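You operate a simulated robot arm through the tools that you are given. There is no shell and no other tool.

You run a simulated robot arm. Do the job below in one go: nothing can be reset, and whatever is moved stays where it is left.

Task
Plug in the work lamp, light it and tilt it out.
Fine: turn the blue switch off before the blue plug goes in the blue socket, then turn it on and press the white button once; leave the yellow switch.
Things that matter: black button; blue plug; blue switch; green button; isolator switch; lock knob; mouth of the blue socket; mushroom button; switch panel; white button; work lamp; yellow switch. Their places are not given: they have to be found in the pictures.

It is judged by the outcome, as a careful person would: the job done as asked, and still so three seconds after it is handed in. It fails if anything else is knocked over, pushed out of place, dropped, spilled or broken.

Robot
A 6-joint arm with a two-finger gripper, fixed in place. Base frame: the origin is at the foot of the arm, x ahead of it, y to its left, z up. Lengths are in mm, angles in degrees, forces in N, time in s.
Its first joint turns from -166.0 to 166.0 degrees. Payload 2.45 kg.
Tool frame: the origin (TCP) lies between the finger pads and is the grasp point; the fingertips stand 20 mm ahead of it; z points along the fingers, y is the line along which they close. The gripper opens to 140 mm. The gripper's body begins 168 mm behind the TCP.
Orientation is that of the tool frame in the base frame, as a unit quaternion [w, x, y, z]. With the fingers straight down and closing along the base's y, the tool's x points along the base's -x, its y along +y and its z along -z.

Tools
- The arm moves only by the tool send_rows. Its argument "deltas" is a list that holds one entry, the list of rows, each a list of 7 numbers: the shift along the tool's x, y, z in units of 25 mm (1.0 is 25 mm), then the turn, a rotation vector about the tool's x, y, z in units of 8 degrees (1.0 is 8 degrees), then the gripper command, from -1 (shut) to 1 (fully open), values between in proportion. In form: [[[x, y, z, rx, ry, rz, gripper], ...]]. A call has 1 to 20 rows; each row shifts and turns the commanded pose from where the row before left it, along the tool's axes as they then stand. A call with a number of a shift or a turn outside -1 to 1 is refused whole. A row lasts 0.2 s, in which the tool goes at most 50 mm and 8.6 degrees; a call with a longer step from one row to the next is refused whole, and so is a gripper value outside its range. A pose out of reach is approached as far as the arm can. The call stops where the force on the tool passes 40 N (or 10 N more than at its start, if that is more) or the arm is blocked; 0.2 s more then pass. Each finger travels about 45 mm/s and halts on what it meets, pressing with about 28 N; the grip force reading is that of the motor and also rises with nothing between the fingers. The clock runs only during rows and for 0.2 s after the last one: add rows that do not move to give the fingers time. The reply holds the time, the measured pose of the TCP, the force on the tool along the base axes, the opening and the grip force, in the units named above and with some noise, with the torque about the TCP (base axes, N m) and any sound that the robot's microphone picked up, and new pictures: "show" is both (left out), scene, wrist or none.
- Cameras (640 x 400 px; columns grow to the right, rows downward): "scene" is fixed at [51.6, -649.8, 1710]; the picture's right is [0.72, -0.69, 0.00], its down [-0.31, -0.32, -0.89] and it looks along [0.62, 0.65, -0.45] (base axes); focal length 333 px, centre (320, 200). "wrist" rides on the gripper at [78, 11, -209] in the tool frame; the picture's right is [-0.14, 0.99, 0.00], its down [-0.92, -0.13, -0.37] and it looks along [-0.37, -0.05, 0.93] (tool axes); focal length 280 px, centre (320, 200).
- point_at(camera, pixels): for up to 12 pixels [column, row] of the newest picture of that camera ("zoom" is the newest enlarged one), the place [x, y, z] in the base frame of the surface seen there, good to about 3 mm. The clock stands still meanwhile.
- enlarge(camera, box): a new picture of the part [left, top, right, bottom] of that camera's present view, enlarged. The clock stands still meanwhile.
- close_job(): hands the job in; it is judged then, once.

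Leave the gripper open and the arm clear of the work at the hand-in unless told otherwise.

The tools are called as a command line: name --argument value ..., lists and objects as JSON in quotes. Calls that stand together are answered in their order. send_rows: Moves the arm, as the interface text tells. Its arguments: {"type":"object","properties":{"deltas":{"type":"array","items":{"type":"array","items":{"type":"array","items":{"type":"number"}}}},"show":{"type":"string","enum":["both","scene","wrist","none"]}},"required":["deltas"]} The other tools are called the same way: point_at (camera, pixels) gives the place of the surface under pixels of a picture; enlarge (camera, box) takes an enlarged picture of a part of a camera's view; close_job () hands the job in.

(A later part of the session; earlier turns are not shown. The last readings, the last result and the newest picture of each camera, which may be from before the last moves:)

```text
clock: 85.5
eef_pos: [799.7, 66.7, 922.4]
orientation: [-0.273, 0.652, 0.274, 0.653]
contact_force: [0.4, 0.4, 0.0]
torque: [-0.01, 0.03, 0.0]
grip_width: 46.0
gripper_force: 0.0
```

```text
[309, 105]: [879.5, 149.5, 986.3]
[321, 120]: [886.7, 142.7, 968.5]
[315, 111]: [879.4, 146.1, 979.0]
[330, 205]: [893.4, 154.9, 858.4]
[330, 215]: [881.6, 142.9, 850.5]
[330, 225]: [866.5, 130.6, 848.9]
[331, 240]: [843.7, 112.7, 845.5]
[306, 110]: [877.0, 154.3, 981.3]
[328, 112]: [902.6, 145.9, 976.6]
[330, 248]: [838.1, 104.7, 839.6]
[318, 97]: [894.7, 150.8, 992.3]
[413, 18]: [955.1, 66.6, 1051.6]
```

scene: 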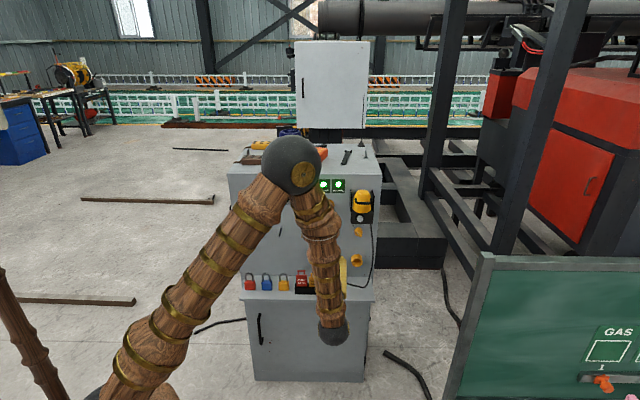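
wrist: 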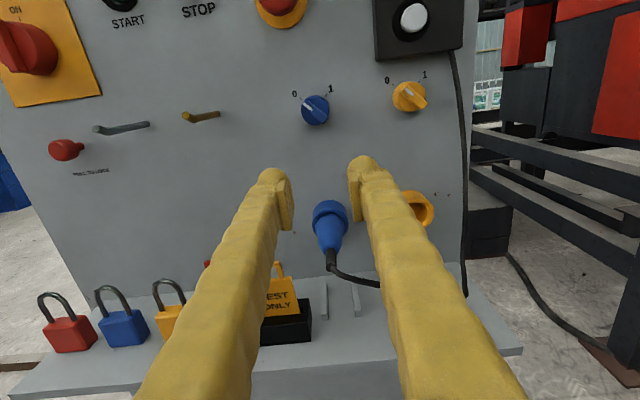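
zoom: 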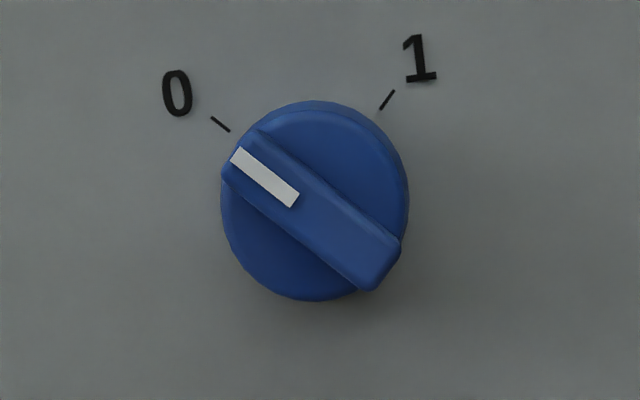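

Plug nose is bottomed (tip ≈ t 758, floor ≈ 757). Now the blue switch: its bar centre is at s≈520.5, z≈977, pointing to 0. I rise 54 mm, roll −45° so fingers close across the bar, set 50 mm opening, and approach to ~20 mm short.

send_rows --deltas '[[[0.728, 0.03, 0, 0, 0, 0, -0.2857], [0.728, 0.03, 0, 0, 0, 0, -0.2857], [0.728, 0.028, 0, 0, 0, 0, -0.2857], [0, 0, 0, 0, 0, -0.9375, -0.2857], [0, 0, 0, 0, 0, -0.9375, -0.2857], [0, 0, 0, 0, 0, -0.9375, -0.2857], [0, 0, 0, 0, 0, -0.9375, -0.2857], [0, 0, 0, 0, 0, -0.9375, -0.2857], [0, 0, 0, 0, 0, -0.9375, -0.2857], [0, 0, 0.7, 0, 0, 0, -0.2857], [0, 0, 0.7, 0, 0, 0, -0.2857], [0, 0, 0.7, 0, 0, 0, -0.2857], [0, 0, 0.7, 0, 0, 0, -0.2857], [0, 0, 0, 0, 0, 0, -0.2857], [0, 0, 0, 0, 0, 0, -0.2857]]]' --show "wrist"

enlarge --camera "wrist" --box '[272, 130, 368, 190]'

```text
clock: 88.7
eef_pos: [853.4, 113.9, 976.3]
orientation: [-0.002, 0.499, 0.501, 0.707]
contact_force: [0.3, 0.5, 0.8]
torque: [0.03, -0.02, 0.0]
grip_width: 49.8
gripper_force: 0.1
```

wrist: 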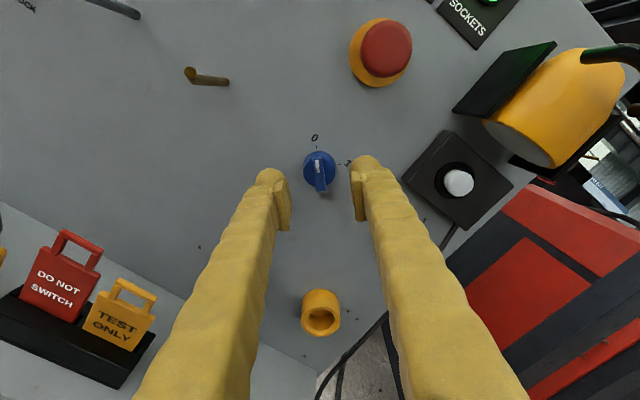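

```text
6.67 times, centred on (320, 160) of wrist
```

zoom: 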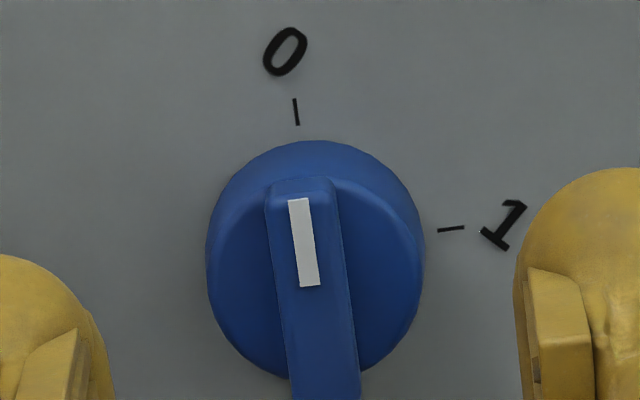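

The bar is ~3.5 mm up along the finger-width direction from my axis, and centred between pads. I correct that and advance 34 mm, then close on the bar.

send_rows --deltas '[[[0.14, -0.02, 0, 0, 0, 0, -0.2857], [0, 0, 0.5, 0, 0, 0, -0.2857], [0, 0, 0.5, 0, 0, 0, -0.2857], [0, 0, 0.33, 0, 0, 0, -0.2857], [0, 0, 0, 0, 0, 0, -0.2857], [0, 0, 0, 0, 0, 0, -1], [0, 0, 0, 0, 0, 0, -1], [0, 0, 0, 0, 0, 0, -1], [0, 0, 0, 0, 0, 0, -1]]]' --show "wrist"

```text
clock: 90.7
eef_pos: [874.1, 140.7, 979.4]
orientation: [-0.001, 0.498, 0.502, 0.707]
contact_force: [12.1, -1.6, 7.7]
torque: [0.07, -0.03, -0.16]
grip_width: 8.8
gripper_force: 36.4
```

wrist: 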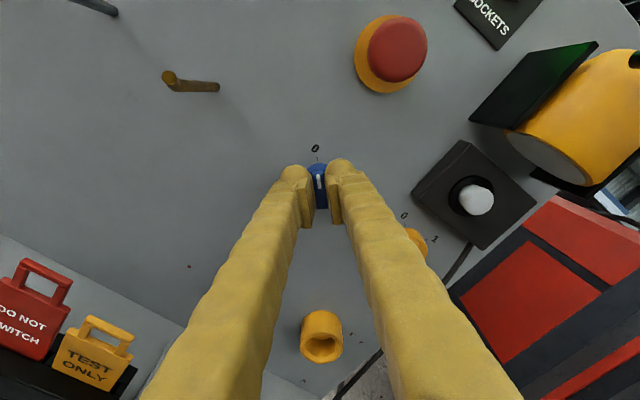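

Gripped. I turn +90° clockwise (from 0 to 1).

send_rows --deltas '[[[0, 0, 0, 0, 0, 0.9375, -1], [0, 0, 0, 0, 0, 0.9375, -1], [0, 0, 0, 0, 0, 0.9375, -1], [0, 0, 0, 0, 0, 0.9375, -1], [0, 0, 0, 0, 0, 0.9375, -1], [0, 0, 0, 0, 0, 0.9375, -1], [0, 0, 0, 0, 0, 0.9375, -1], [0, 0, 0, 0, 0, 0.9375, -1], [0, 0, 0, 0, 0, 0.9375, -1], [0, 0, 0, 0, 0, 0.9375, -1], [0, 0, 0, 0, 0, 0.9375, -1], [0, 0, 0, 0, 0, 0.9375, -1], [0, 0, 0, 0, 0, 0, -1]]]' --show "wrist"

```text
clock: 92.0
eef_pos: [873.8, 139.4, 978.4]
orientation: [-0.235, 0.636, 0.308, 0.667]
contact_force: [2.3, -3.3, -1.6]
torque: [-0.03, 0.02, -0.09]
grip_width: 8.5
gripper_force: 36.3
stopped in row 6: the force on the tool passed its limit at 40 N (the readings are from after the stop); the commanded pose is now the measured one
```

wrist: 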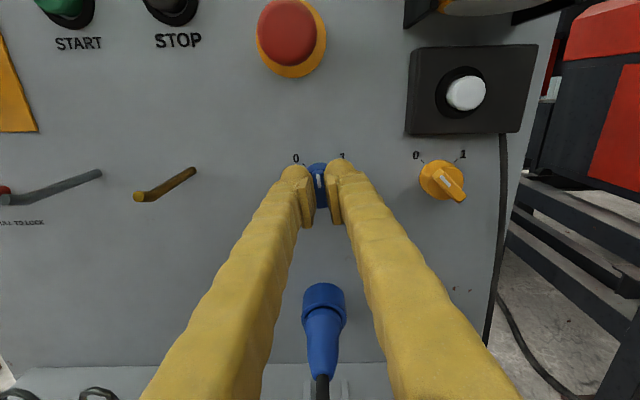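

The force briefly touched the limit mid-turn (side load, now only ~4 N). The roll stands at −6°, so I continue the remaining ~51°.

send_rows --deltas '[[[0, 0, 0, 0, 0, 0.918, -1], [0, 0, 0, 0, 0, 0.918, -1], [0, 0, 0, 0, 0, 0.918, -1], [0, 0, 0, 0, 0, 0.918, -1], [0, 0, 0, 0, 0, 0.918, -1], [0, 0, 0, 0, 0, 0.918, -1], [0, 0, 0, 0, 0, 0.918, -1], [0, 0, 0, 0, 0, 0, -1]]]' --show "wrist"

```text
clock: 94.0
eef_pos: [874.1, 137.4, 977.8]
orientation: [-0.501, 0.707, 0.001, 0.499]
contact_force: [7.1, -2.3, -6.0]
torque: [-0.07, 0.04, -0.09]
grip_width: 8.3
gripper_force: 36.4
stopped in row 8: the force on the tool passed its limit at 41 N (the readings are from after the stop); the commanded pose is now the measured one
```

wrist: 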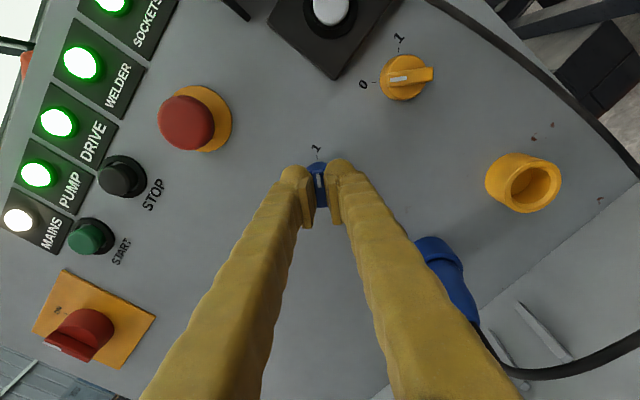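

The knob now points to 1. I open to 50 mm and retreat, then look.

send_rows --deltas '[[[0, 0, 0, 0, 0, 0, -0.2857], [0, 0, 0, 0, 0, 0, -0.2857], [0, 0, 0, 0, 0, 0, -0.2857], [0, 0, 0, 0, 0, 0, -0.2857], [0, 0, -0.5, 0, 0, 0, -0.2857], [0, 0, -0.9, 0, 0, 0, -0.2857], [0, 0, -0.9, 0, 0, 0, -0.2857], [0, 0, -0.9, 0, 0, 0, -0.2857], [0, 0, -0.9, 0, 0, 0, -0.2857], [0, 0, 0, 0, 0, -0.9375, -0.2857], [0, 0, 0, 0, 0, -0.9375, -0.2857], [0, 0, 0, 0, 0, -0.9375, -0.2857], [0, 0, 0, 0, 0, -0.9375, -0.2857], [0, 0, 0, 0, 0, -0.9375, -0.2857], [0, 0, 0, 0, 0, -0.9375, -0.2857], [0, 0, 0, 0, 0, 0, -0.2857]]]' --show "both"

enlarge --camera "wrist" --box '[280, 100, 440, 200]'

```text
clock: 97.3
eef_pos: [802.1, 66.8, 977.8]
orientation: [-0.273, 0.652, 0.273, 0.652]
contact_force: [0.5, 0.1, 1.0]
torque: [0.02, 0.02, 0.0]
grip_width: 49.9
gripper_force: 0.1
```

scene: 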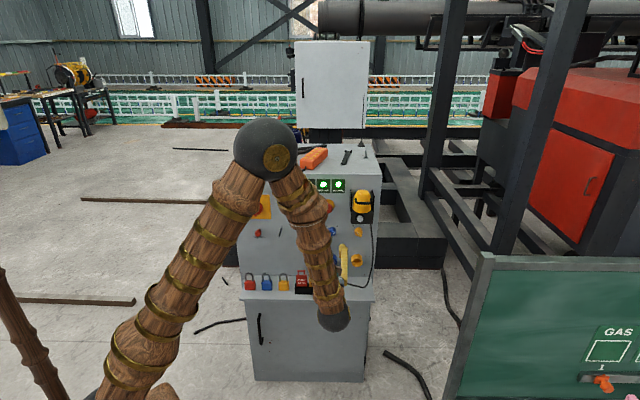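
wrist: 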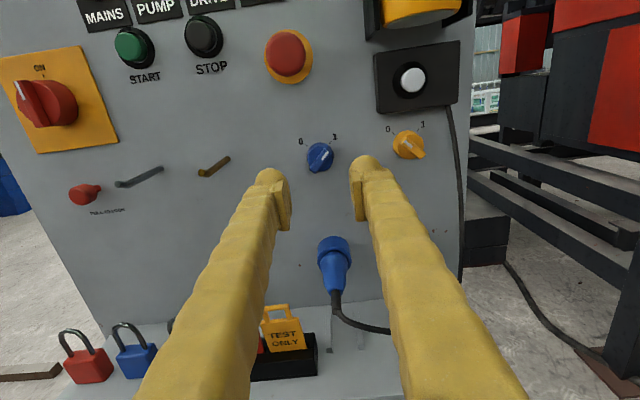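

```text
4.00 times, centred on (360, 150) of wrist
```

zoom: 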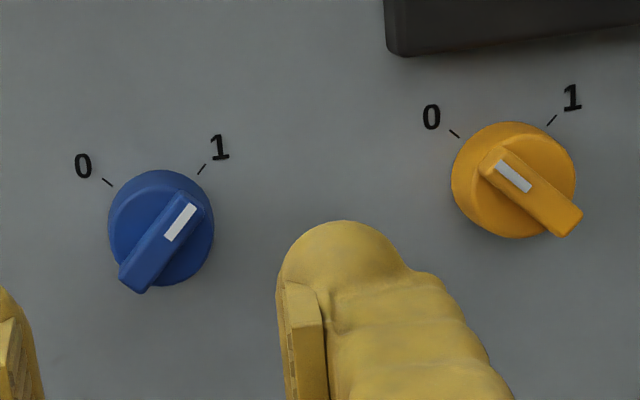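

Blue is at 1, yellow untouched at 0. Next the white button below the lamp. I enlarge on it and measure button, housing, and lamp underside.

enlarge --camera "wrist" --box '[350, 0, 480, 120]'

point_at --camera "wrist" --pixels '[[412, 80], [405, 80], [420, 80], [412, 71], [412, 90], [412, 60], [385, 80], [445, 80], [412, 108], [400, 25], [430, 24], [440, 12]]'

```text
3.33 times, centred on (415, 60) of wrist
```

zoom: 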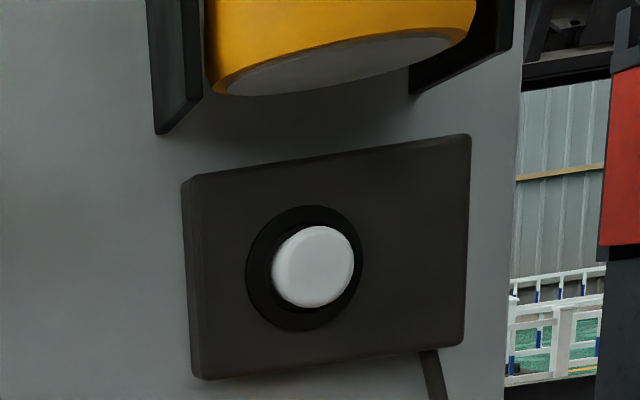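

```text
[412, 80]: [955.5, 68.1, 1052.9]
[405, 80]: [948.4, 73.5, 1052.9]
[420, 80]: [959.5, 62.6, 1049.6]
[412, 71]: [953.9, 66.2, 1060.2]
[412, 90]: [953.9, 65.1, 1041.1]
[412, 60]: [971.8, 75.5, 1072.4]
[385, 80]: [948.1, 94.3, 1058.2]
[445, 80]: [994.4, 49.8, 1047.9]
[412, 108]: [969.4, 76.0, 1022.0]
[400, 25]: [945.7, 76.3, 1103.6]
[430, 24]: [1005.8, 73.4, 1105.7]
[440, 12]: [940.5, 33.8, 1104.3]
```

Button: centre about s≈627, z≈1051, face at t≈722 (17 mm proud of its housing); lamp underside at z≈1103, so there is room. I shut the gripper and move in front of the button (left fingertip on its centre).

send_rows --deltas '[[[0.485, 0.774, 0, 0, 0, 0, -1], [0.485, 0.774, 0, 0, 0, 0, -1], [0.485, 0.774, 0, 0, 0, 0, -1], [0.485, 0.774, 0, 0, 0, 0, -1], [0.485, 0.774, 0, 0, 0, 0, -1], [0.485, 0.774, 0, 0, 0, 0, -1], [0, 0, 0, 0, 0, 0, -1], [0, 0, 0, 0, 0, 0, -1]]]' --show "both"

enlarge --camera "wrist" --box '[230, 60, 410, 210]'

```text
clock: 99.2
eef_pos: [883.4, -16.7, 1051.6]
orientation: [-0.272, 0.653, 0.27, 0.653]
contact_force: [-0.7, 0.0, 0.2]
torque: [0.01, 0.01, -0.02]
grip_width: 0.0
gripper_force: 28.5
```

scene: 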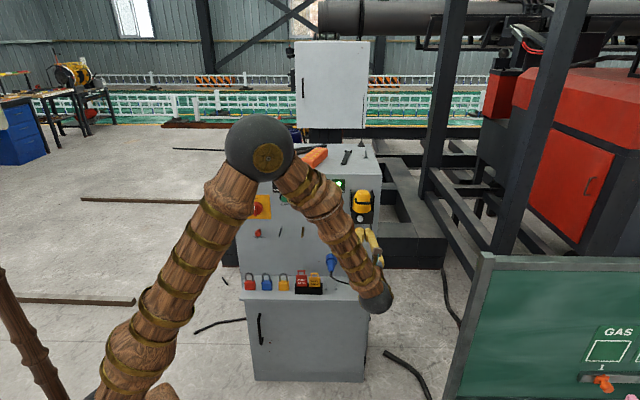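
wrist: 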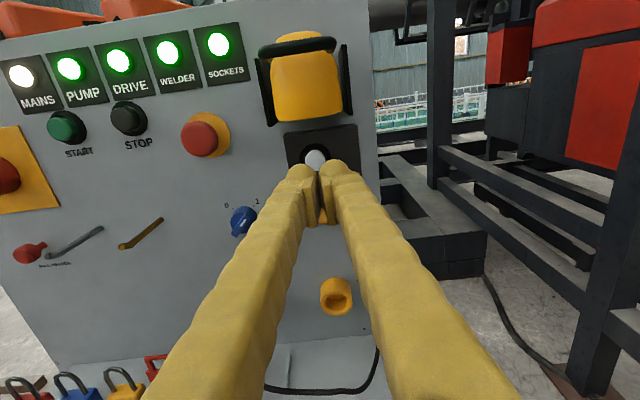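

```text
2.67 times, centred on (320, 135) of wrist
```

zoom: 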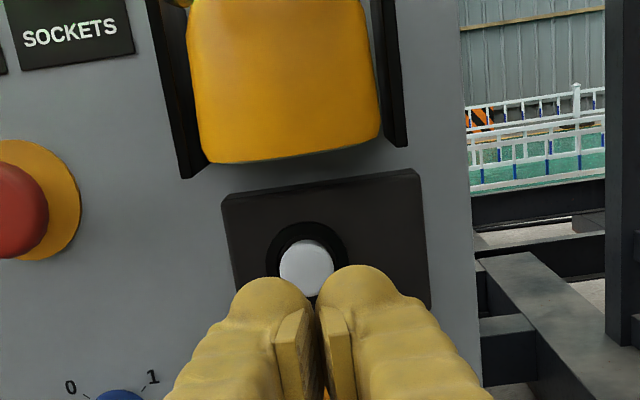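

I measure the button again from this nearer view.

point_at --camera "zoom" --pixels '[[306, 262], [306, 245], [285, 262], [328, 262], [295, 255], [320, 270], [306, 280], [250, 230], [400, 210], [290, 150], [200, 165], [365, 140]]'

```text
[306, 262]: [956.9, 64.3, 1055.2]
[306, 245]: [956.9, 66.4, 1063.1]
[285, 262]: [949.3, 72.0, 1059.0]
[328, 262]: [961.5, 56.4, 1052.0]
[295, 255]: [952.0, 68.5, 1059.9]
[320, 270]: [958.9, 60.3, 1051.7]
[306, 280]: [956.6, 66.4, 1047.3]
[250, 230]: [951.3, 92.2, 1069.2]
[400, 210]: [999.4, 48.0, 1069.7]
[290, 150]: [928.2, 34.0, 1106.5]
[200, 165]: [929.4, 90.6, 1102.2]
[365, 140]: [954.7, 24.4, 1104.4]
```

Button centre is s≈630.5, z≈1053, radius ~12. I shift right 6 mm so the left fingertip meets its centre, up 1.4 mm, and advance to ~9 mm short of it.

send_rows --deltas '[[[0.056, 0.24, 0, 0, 0, 0, -1], [0, 0, 0.8, 0, 0, 0, -1], [0, 0, 0.8, 0, 0, 0, -1], [0, 0, 0.8, 0, 0, 0, -1], [0, 0, 0.8, 0, 0, 0, -1], [0, 0, 0, 0, 0, 0, -1], [0, 0, 0, 0, 0, 0, -1]]]' --show "both"

enlarge --camera "wrist" --box '[240, 100, 400, 220]'

enlarge --camera "scene" --box '[330, 180, 400, 250]'

```text
clock: 100.8
eef_pos: [943.7, 36.8, 1051.8]
orientation: [-0.272, 0.653, 0.271, 0.653]
contact_force: [0.6, 0.5, -0.6]
torque: [0.01, 0.02, -0.01]
grip_width: 0.2
gripper_force: 28.1
```

scene: 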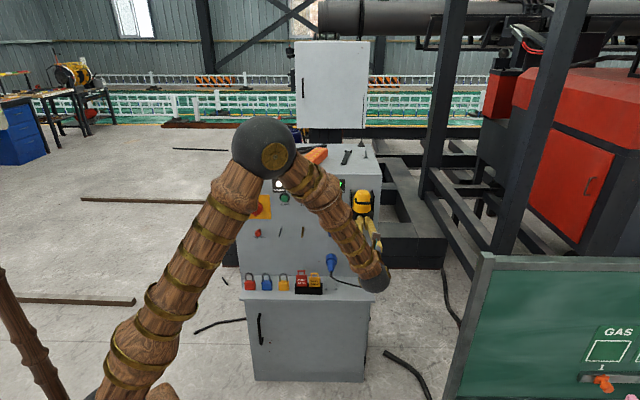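
wrist: 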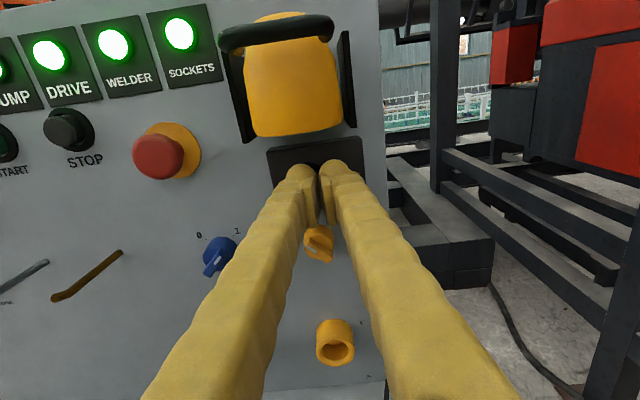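

```text
3.33 times, centred on (320, 160) of wrist
```

zoom: 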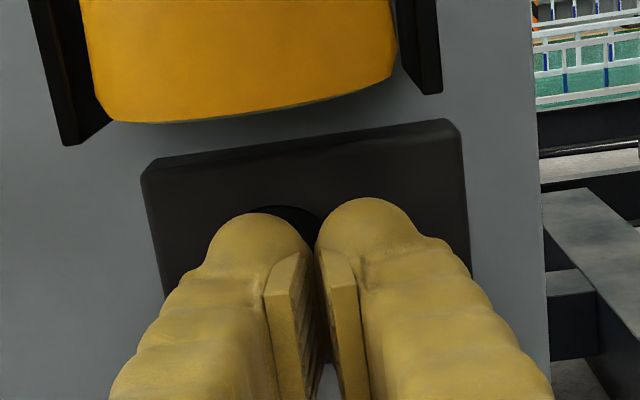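

```text
5.71 times, centred on (365, 215) of scene
```

zoom: 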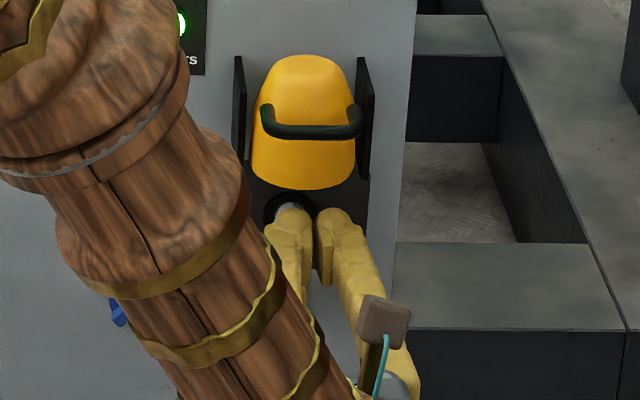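

The left fingertip is in line with the button. I press slowly: 7.5 mm to reach it, then 2 mm steps, watching force and sound.

send_rows --deltas '[[[0, 0, 0.3, 0, 0, 0, -1], [0, 0, 0.08, 0, 0, 0, -1], [0, 0, 0.08, 0, 0, 0, -1], [0, 0, 0.08, 0, 0, 0, -1]]]' --show "both"

enlarge --camera "wrist" --box '[240, 80, 400, 200]'

```text
clock: 101.8
eef_pos: [954.6, 45.8, 1052.2]
orientation: [-0.272, 0.653, 0.271, 0.653]
contact_force: [-1.7, -0.2, 0.0]
torque: [0.0, 0.01, 0.03]
grip_width: 0.1
gripper_force: 27.8
```

scene: 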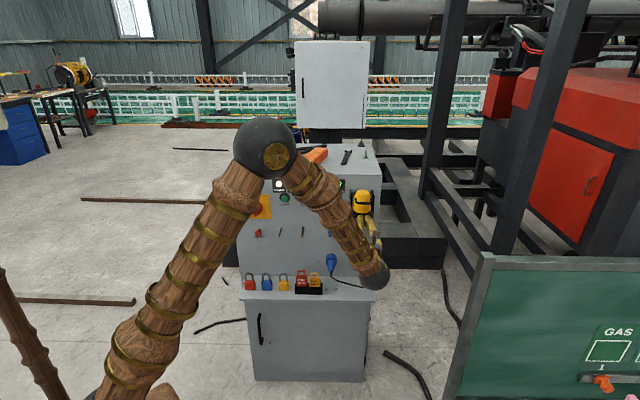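
wrist: 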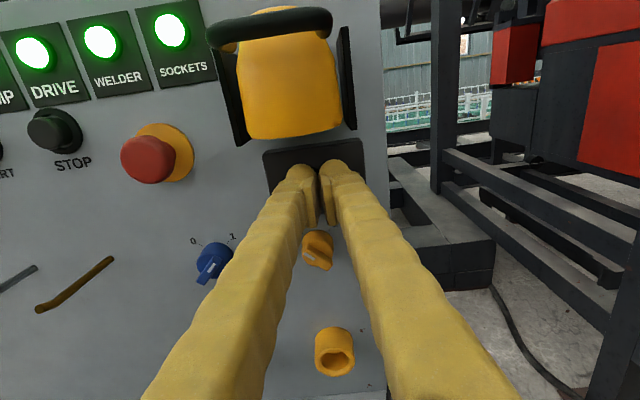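

```text
3.33 times, centred on (320, 140) of wrist
```

zoom: 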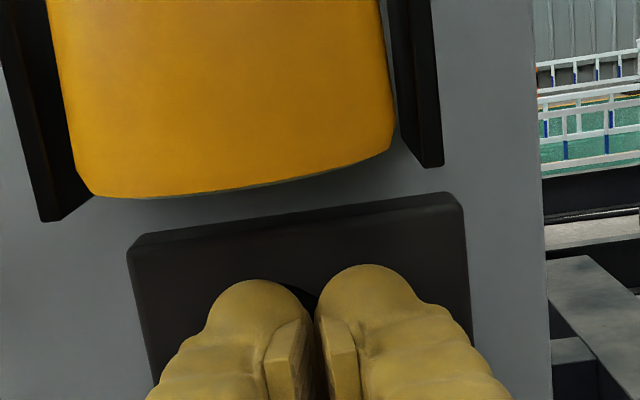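

Only ~1.3 N so far. I continue in 2 mm steps.

send_rows --deltas '[[[0, 0, 0.06, 0, 0, 0, -1], [0, 0, 0.06, 0, 0, 0, -1]]]' --show "none"

```text
clock: 102.3
eef_pos: [956.0, 48.1, 1052.7]
orientation: [-0.273, 0.653, 0.271, 0.653]
contact_force: [-3.9, -1.2, 0.4]
torque: [0.05, 0.02, 0.04]
grip_width: 0.0
gripper_force: 27.6
```

Force is rising gently (~3.6 N): the button's spring. I go on in 1.5 mm steps.

send_rows --deltas '[[[0, 0, 0.06, 0, 0, 0, -1], [0, 0, 0.06, 0, 0, 0, -1]]]' --show "wrist"

enlarge --camera "wrist" --box '[220, 0, 380, 200]'

```text
clock: 103.0
eef_pos: [958.0, 48.5, 1052.9]
orientation: [-0.273, 0.653, 0.272, 0.652]
contact_force: [-3.2, -3.2, -1.1]
torque: [-0.02, 0.0, 0.01]
grip_width: 0.0
gripper_force: 27.6
heard: click
```

wrist: 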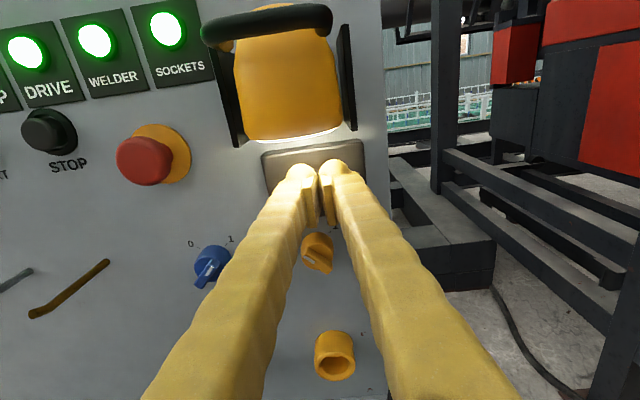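

```text
2.00 times, centred on (300, 100) of wrist
```

zoom: 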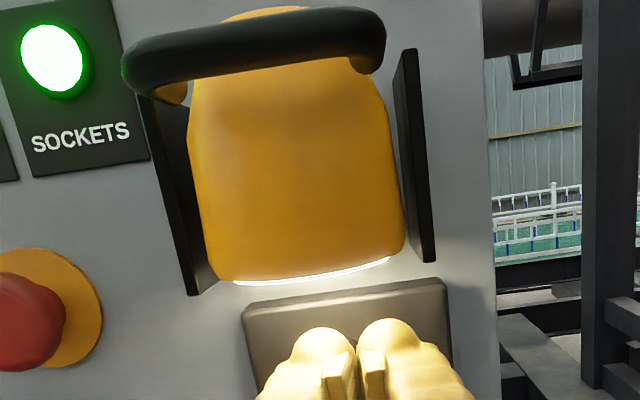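

A click was heard and the lamp lights (bright underside). I withdraw straight back 90 mm.

send_rows --deltas '[[[0, 0, -0.3, 0, 0, 0, -1], [0, 0, -0.8, 0, 0, 0, -1], [0, 0, -0.8, 0, 0, 0, -1], [0, 0, -0.8, 0, 0, 0, -1], [0, 0, -0.9, 0, 0, 0, -1], [0, 0, 0, 0, 0, 0, -1]]]' --show "both"

enlarge --camera "wrist" --box '[230, 0, 400, 170]'

enlarge --camera "scene" --box '[330, 180, 400, 250]'

```text
clock: 104.3
eef_pos: [895.6, -14.0, 1052.6]
orientation: [-0.271, 0.653, 0.271, 0.653]
contact_force: [0.0, -0.4, -0.1]
torque: [0.0, 0.0, -0.01]
grip_width: 0.0
gripper_force: 28.1
```

scene: 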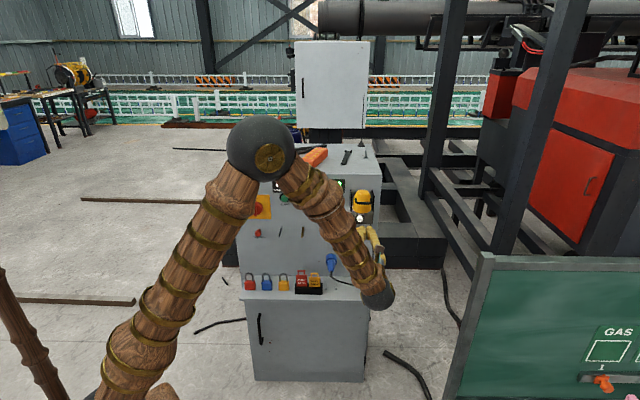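
wrist: 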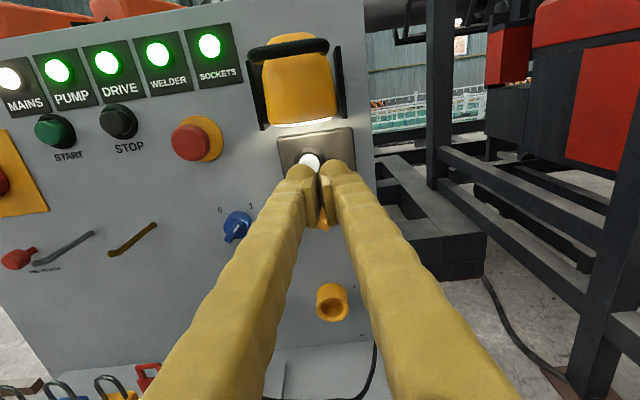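

```text
2.35 times, centred on (315, 85) of wrist
```

zoom: 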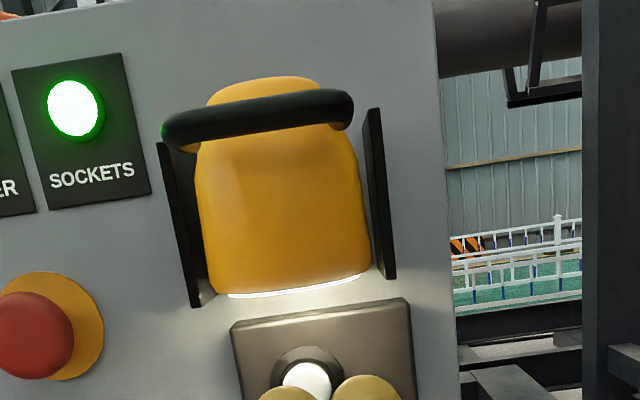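

```text
5.71 times, centred on (365, 215) of scene
```

zoom: 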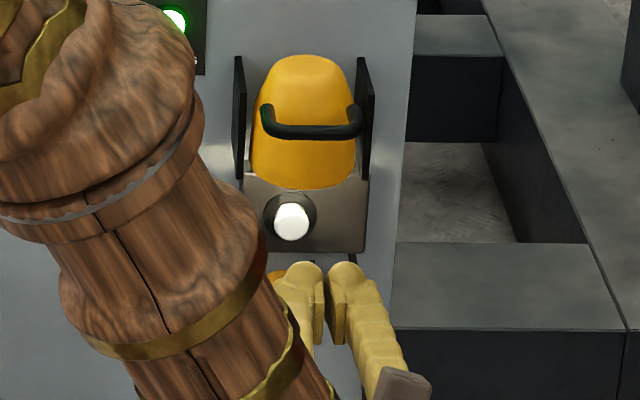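

The lamp is lit. Now I must see how the lamp is hinged. I move back and up for a closer view of the lamp, its side plates and handle.

send_rows --deltas '[[[0.6, -0.1, -0.8, 0, 0, 0, 0.2], [0.6, -0.1, -0.8, 0, 0, 0, 0.2], [0.6, -0.1, -0.8, 0, 0, 0, 0.2], [0.6, 0, -0.8, 0, 0, 0, 0.2], [0.6, 0, 0, 0, 0, 0, 0.2], [0.6, 0, 0, 0, 0, 0, 0.2], [0, 0, 0, 0, 0, 0, 0.2]]]' --show "wrist"

enlarge --camera "wrist" --box '[230, 80, 390, 240]'

```text
clock: 106.0
eef_pos: [833.9, -66.6, 1142.9]
orientation: [-0.272, 0.653, 0.271, 0.653]
contact_force: [1.1, -0.5, 0.4]
torque: [-0.01, -0.02, -0.04]
grip_width: 84.0
gripper_force: 0.0
```

wrist: 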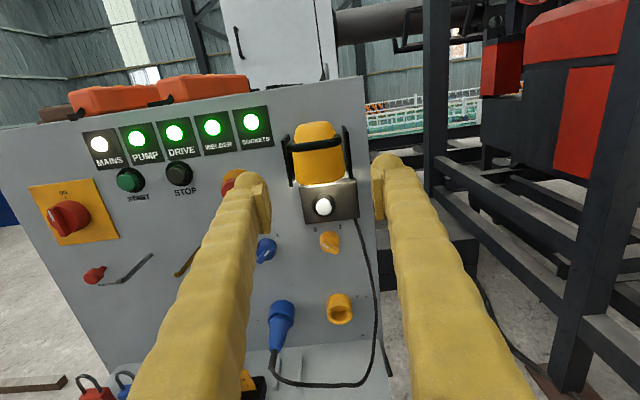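

```text
2.50 times, centred on (310, 160) of wrist
```

zoom: 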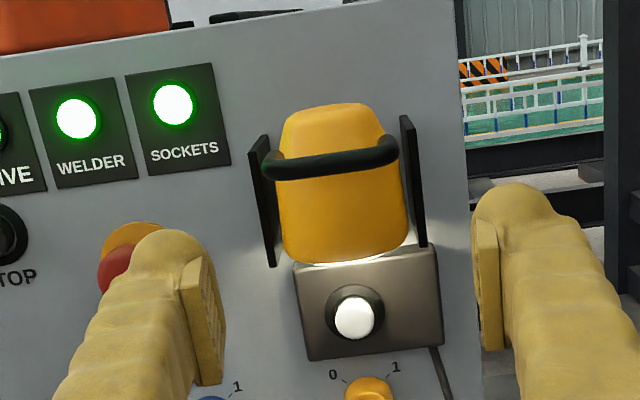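

I measure the lamp body, handle and side plates.

enlarge --camera "wrist" --box '[270, 110, 366, 200]'

point_at --camera "wrist" --pixels '[[319, 147], [298, 148], [340, 144], [318, 125], [318, 160], [318, 175], [306, 130], [332, 128], [287, 150], [292, 180], [347, 140], [349, 170]]'

enlarge --camera "scene" --box '[342, 182, 382, 232]'

```text
4.44 times, centred on (318, 155) of wrist
```

zoom: 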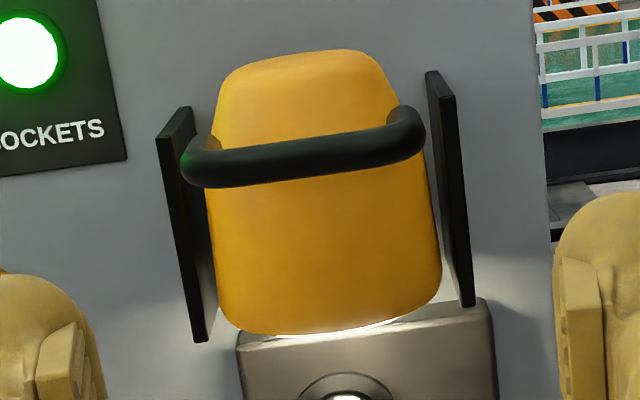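

```text
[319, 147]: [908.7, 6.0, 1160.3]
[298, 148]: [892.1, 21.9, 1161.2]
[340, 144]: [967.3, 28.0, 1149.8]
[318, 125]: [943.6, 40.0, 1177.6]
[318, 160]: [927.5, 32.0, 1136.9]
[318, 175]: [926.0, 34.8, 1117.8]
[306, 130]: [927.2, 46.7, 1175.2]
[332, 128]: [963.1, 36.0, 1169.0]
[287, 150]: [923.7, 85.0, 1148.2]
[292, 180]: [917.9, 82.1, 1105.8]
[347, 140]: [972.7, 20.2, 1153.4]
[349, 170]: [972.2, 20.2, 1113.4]
```

```text
8.00 times, centred on (362, 207) of scene
```

zoom: 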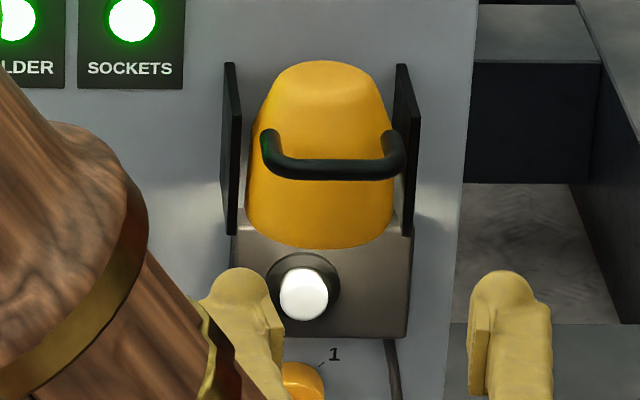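

The handle is a horizontal U bar at about s 603–665, t≈646, z≈1161, in front of the lamp (body front t≈679, plates to t≈702). I roll the gripper −90° (fingers above/below) in front of the handle, with 40 mm opening; this also gives a view from the left side.

send_rows --deltas '[[[0.74, -0.11, 0, 0, 0, 0, 0], [0, 0, 0, 0, 0, -0.9375, -0.2], [0, 0, 0, 0, 0, -0.9375, -0.4286], [0, 0, 0, 0, 0, -0.9375, -0.4286], [0, 0, 0, 0, 0, -0.9375, -0.4286], [0, 0, 0, 0, 0, -0.9375, -0.4286], [0, 0, 0, 0, 0, -0.9375, -0.4286], [0, 0, 0, 0, 0, -0.9375, -0.4286], [0, 0, 0, 0, 0, -0.9375, -0.4286], [0, 0, 0, 0, 0, -0.9375, -0.4286], [0, 0, 0, 0, 0, -0.9375, -0.4286], [0, 0, 0, 0, 0, -0.9375, -0.4286], [0, 0, 0, 0, 0, -0.9375, -0.4286], [0, 0, 0, 0, 0, 0, -0.4286], [0, 0, 0, 0, 0, 0, -0.4286]]]' --show "both"

enlarge --camera "wrist" --box '[240, 80, 400, 200]'

```text
clock: 109.2
eef_pos: [831.6, -64.1, 1161.4]
orientation: [0.269, 0.27, 0.653, 0.654]
contact_force: [-0.4, 0.4, 1.0]
torque: [0.01, 0.01, 0.05]
grip_width: 40.1
gripper_force: 0.1
```

scene: 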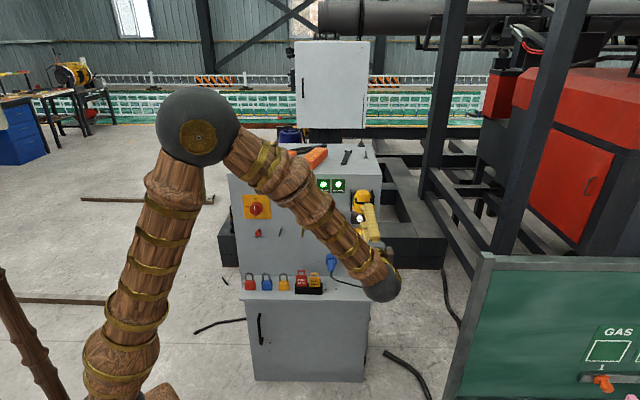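
wrist: 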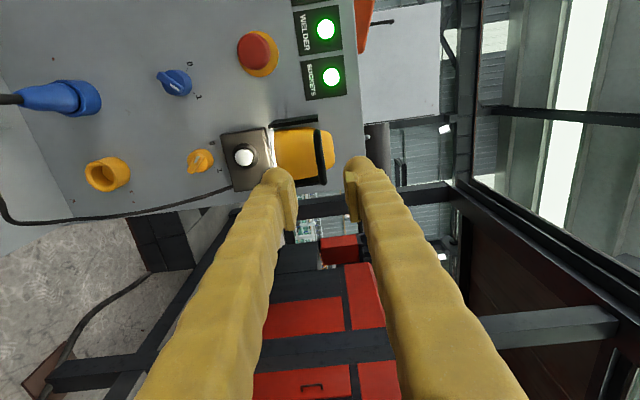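

```text
3.33 times, centred on (320, 140) of wrist
```

zoom: 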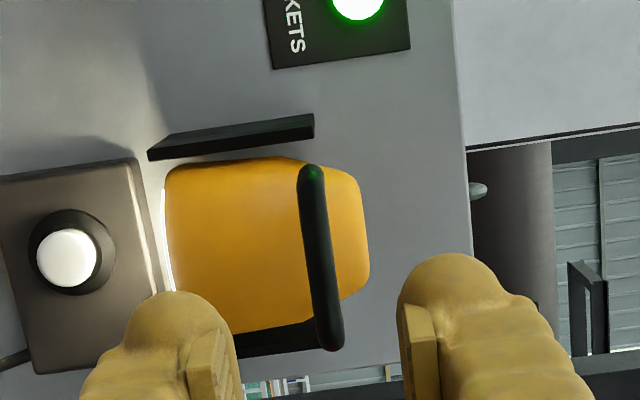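

The bar is centred between lower (left in view) and upper finger. I measure the handle ends and the lamp edges from this view.

point_at --camera "zoom" --pixels '[[312, 178], [318, 220], [322, 257], [326, 300], [331, 340], [300, 190], [250, 240], [190, 240], [350, 240], [280, 130], [200, 140], [290, 330]]'

```text
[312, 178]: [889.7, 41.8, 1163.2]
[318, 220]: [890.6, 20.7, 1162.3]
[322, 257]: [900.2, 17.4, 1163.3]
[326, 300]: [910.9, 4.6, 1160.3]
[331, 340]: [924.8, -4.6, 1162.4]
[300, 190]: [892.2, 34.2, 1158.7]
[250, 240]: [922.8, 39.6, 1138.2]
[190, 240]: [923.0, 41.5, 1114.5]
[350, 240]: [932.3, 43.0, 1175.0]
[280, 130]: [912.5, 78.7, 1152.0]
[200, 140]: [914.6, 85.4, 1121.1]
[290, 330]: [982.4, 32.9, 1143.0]
```

Handle bar centre: s≈630, t≈652, z≈1162. I shift 3 mm left, set the opening to 34 mm and advance so the bar lies between the finger pads.

send_rows --deltas '[[[0.12, 0.02, 0, 0, 0, 0, -0.514], [0, 0, 0.8, 0, 0, 0, -0.514], [0, 0, 0.8, 0, 0, 0, -0.514], [0, 0, 0.8, 0, 0, 0, -0.514], [0, 0, 0.6, 0, 0, 0, -0.514], [0, 0, 0.5, 0, 0, 0, -0.514], [0, 0, 0.5, 0, 0, 0, -0.514], [0, 0, 0, 0, 0, 0, -0.514]]]' --show "both"

enlarge --camera "wrist" --box '[240, 100, 400, 220]'

enlarge --camera "scene" --box '[330, 170, 400, 240]'

```text
clock: 111.0
eef_pos: [898.8, 9.2, 1162.0]
orientation: [0.269, 0.27, 0.654, 0.654]
contact_force: [-0.5, 0.0, 0.5]
torque: [0.01, -0.01, 0.02]
grip_width: 33.9
gripper_force: 0.2
```

scene: 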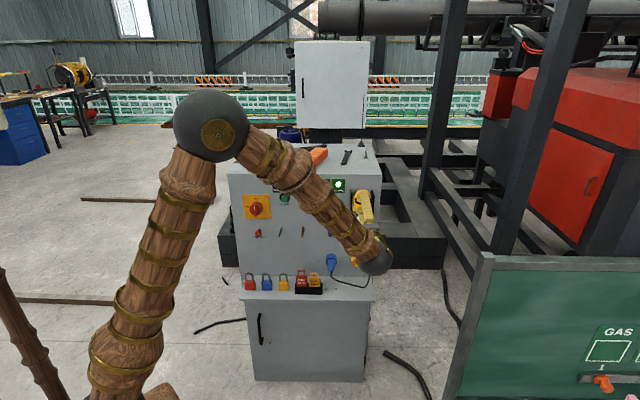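
wrist: 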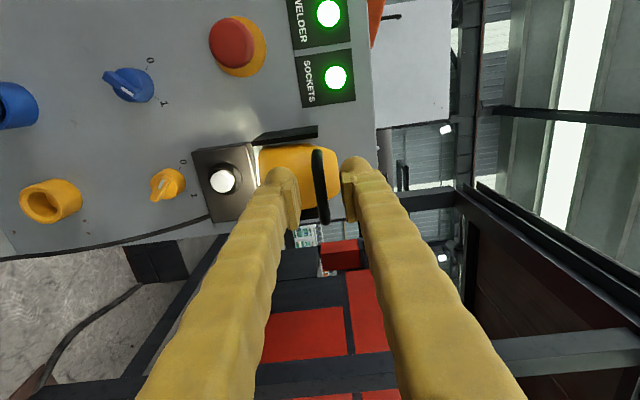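

```text
3.33 times, centred on (320, 160) of wrist
```

zoom: 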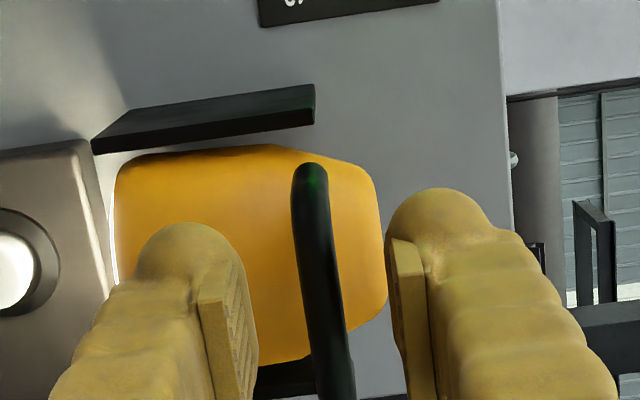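

```text
5.71 times, centred on (365, 205) of scene
```

zoom: 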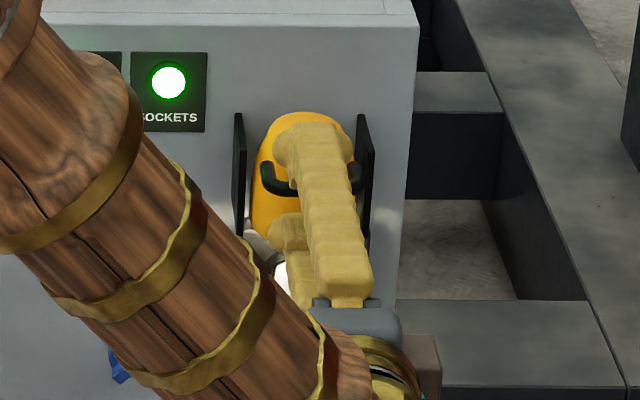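

The bar is inside the open fingers. I narrow them to ~14 mm around the bar (loose), then test by lifting a few millimetres to feel which way the lamp swings.

send_rows --deltas '[[[0, 0, 0, 0, 0, 0, -0.7], [0, 0, 0, 0, 0, 0, -0.8], [0, 0, 0, 0, 0, 0, -0.8], [0, 0.08, 0, 0, 0, 0, -0.8], [0, 0.08, 0, 0, 0, 0, -0.8], [0, 0.08, 0, 0, 0, 0, -0.8]]]' --show "wrist"

enlarge --camera "wrist" --box '[240, 100, 400, 220]'

```text
clock: 112.3
eef_pos: [898.8, 10.4, 1168.1]
orientation: [0.27, 0.271, 0.653, 0.653]
contact_force: [0.4, 0.9, -1.4]
torque: [-0.04, 0.02, -0.01]
grip_width: 15.4
gripper_force: 0.0
```

wrist: 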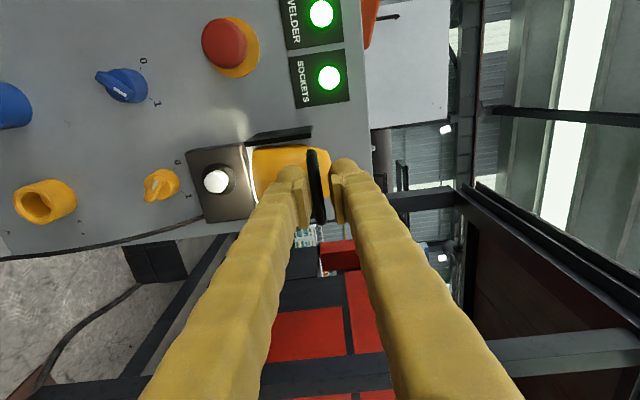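

```text
3.33 times, centred on (320, 160) of wrist
```

zoom: 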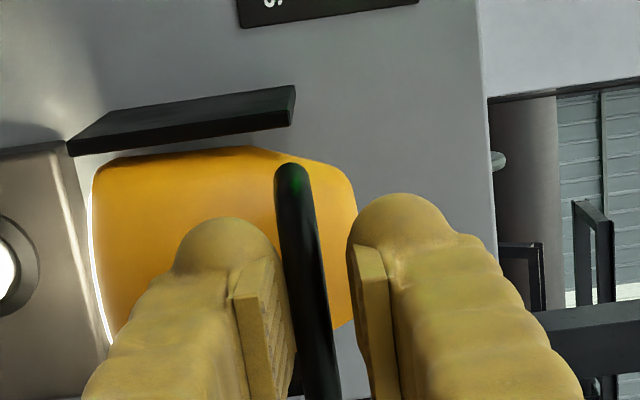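

Lower finger just reaches the bar (−1.4 N). I lift 6 mm more and watch.

send_rows --deltas '[[[0, 0.08, 0, 0, 0, 0, -0.8], [0, 0.08, 0, 0, 0, 0, -0.8], [0, 0.08, 0, 0, 0, 0, -0.8]]]' --show "wrist"

enlarge --camera "wrist" --box '[240, 100, 400, 220]'

```text
clock: 113.2
eef_pos: [898.6, 9.6, 1174.2]
orientation: [0.269, 0.271, 0.653, 0.654]
contact_force: [1.2, 0.3, -1.9]
torque: [-0.04, 0.0, 0.0]
grip_width: 15.0
gripper_force: 1.0
```

wrist: 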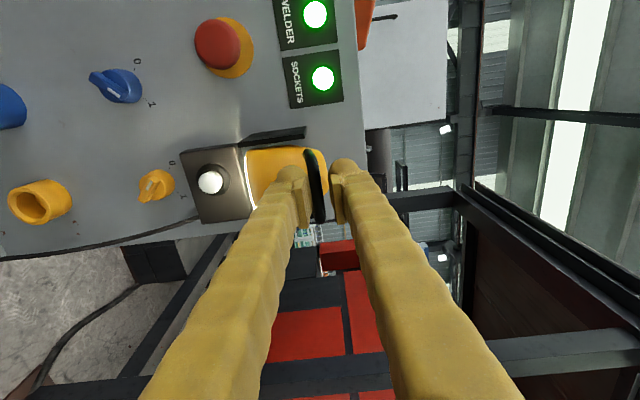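

```text
3.33 times, centred on (320, 160) of wrist
```

zoom: 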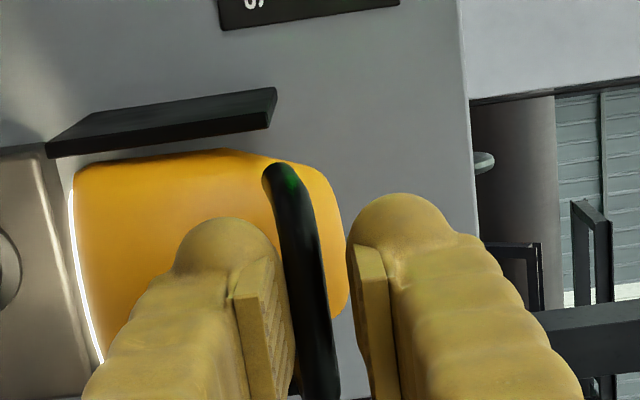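

The lamp swings easily: lifting the handle turns the lit lens outward. I continue along the arc: up ~6.7 mm and 5° pitch per row, four rows.

send_rows --deltas '[[[0, 0.269, 0.03, 0.625, 0, 0, -0.8], [0, 0.269, 0.03, 0.625, 0, 0, -0.8], [0, 0.269, 0.03, 0.625, 0, 0, -0.8], [0, 0.269, 0.03, 0.625, 0, 0, -0.8], [0, 0, 0, 0, 0, 0, -0.8]]]' --show "both"

enlarge --camera "wrist" --box '[240, 100, 400, 220]'

enlarge --camera "scene" --box '[330, 170, 400, 240]'

```text
clock: 114.3
eef_pos: [904.4, 14.6, 1199.1]
orientation: [0.218, 0.313, 0.757, 0.53]
contact_force: [-0.4, 0.0, -0.6]
torque: [0.01, 0.02, -0.05]
grip_width: 14.1
gripper_force: 0.0
```

scene: 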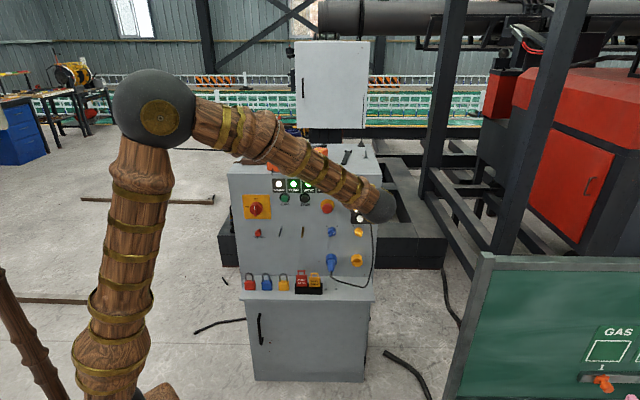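
wrist: 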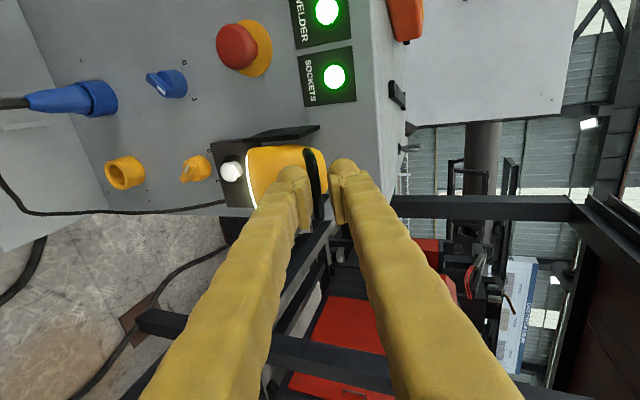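

```text
3.33 times, centred on (320, 160) of wrist
```

zoom: 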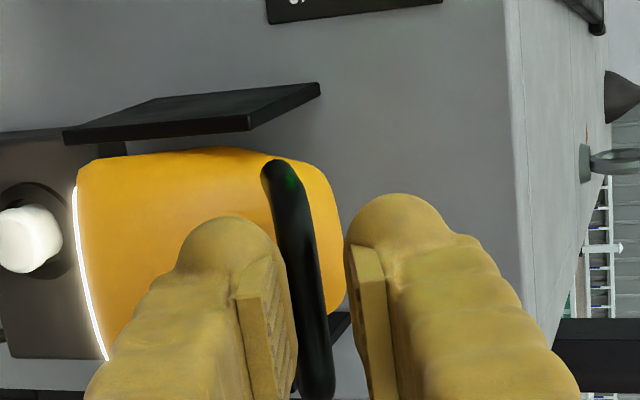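

```text
5.71 times, centred on (365, 205) of scene
```

zoom: 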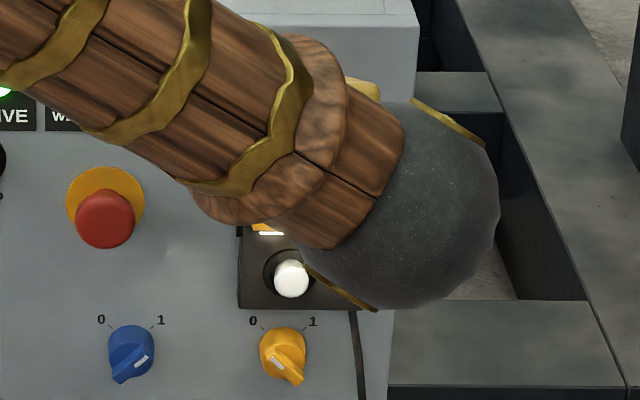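

It follows with no force; the lamp is tilted ~25° now. I continue another 20°.

send_rows --deltas '[[[0, 0.269, 0.03, 0.625, 0, 0, -0.8], [0, 0.269, 0.03, 0.625, 0, 0, -0.8], [0, 0.269, 0.03, 0.625, 0, 0, -0.8], [0, 0.269, 0.03, 0.625, 0, 0, -0.8], [0, 0, 0, 0, 0, 0, -0.8]]]' --show "both"

enlarge --camera "wrist" --box '[240, 100, 400, 220]'

enlarge --camera "scene" --box '[330, 170, 400, 240]'

```text
clock: 115.5
eef_pos: [915.4, 24.8, 1222.5]
orientation: [0.161, 0.346, 0.837, 0.391]
contact_force: [-0.1, 0.2, -1.3]
torque: [0.0, -0.04, 0.0]
grip_width: 14.1
gripper_force: 0.1
```

scene: 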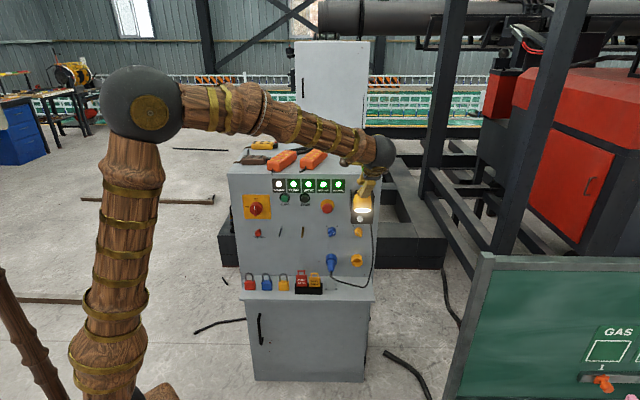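
wrist: 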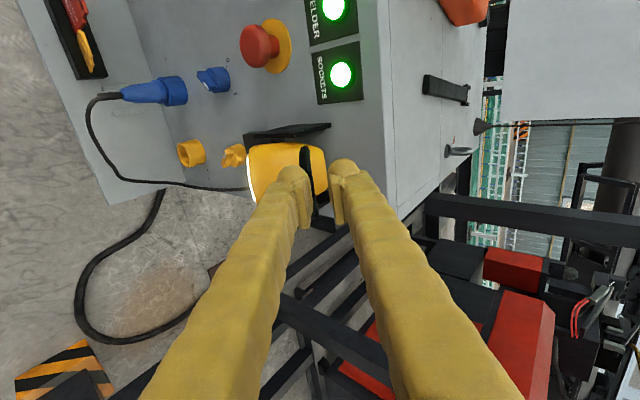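

```text
3.33 times, centred on (320, 160) of wrist
```

zoom: 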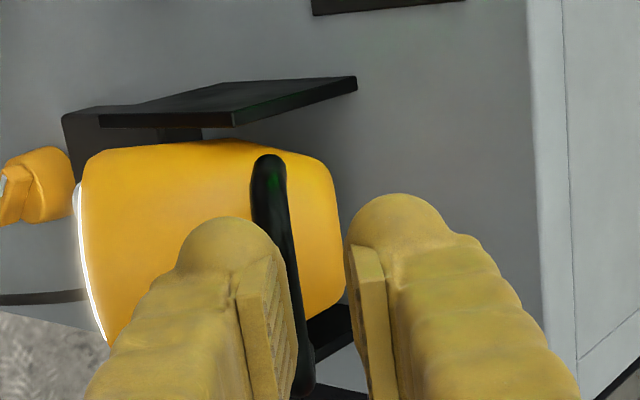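

```text
5.71 times, centred on (365, 205) of scene
```

zoom: 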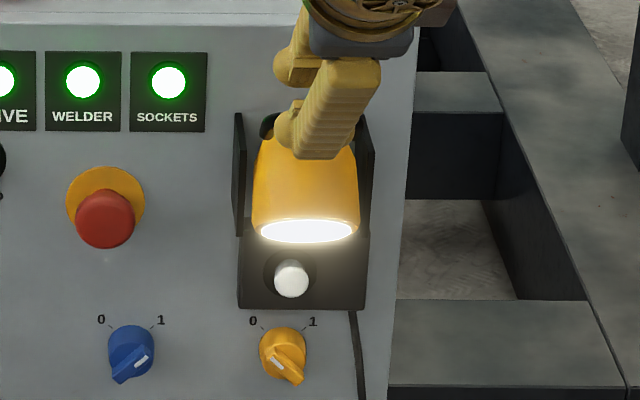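

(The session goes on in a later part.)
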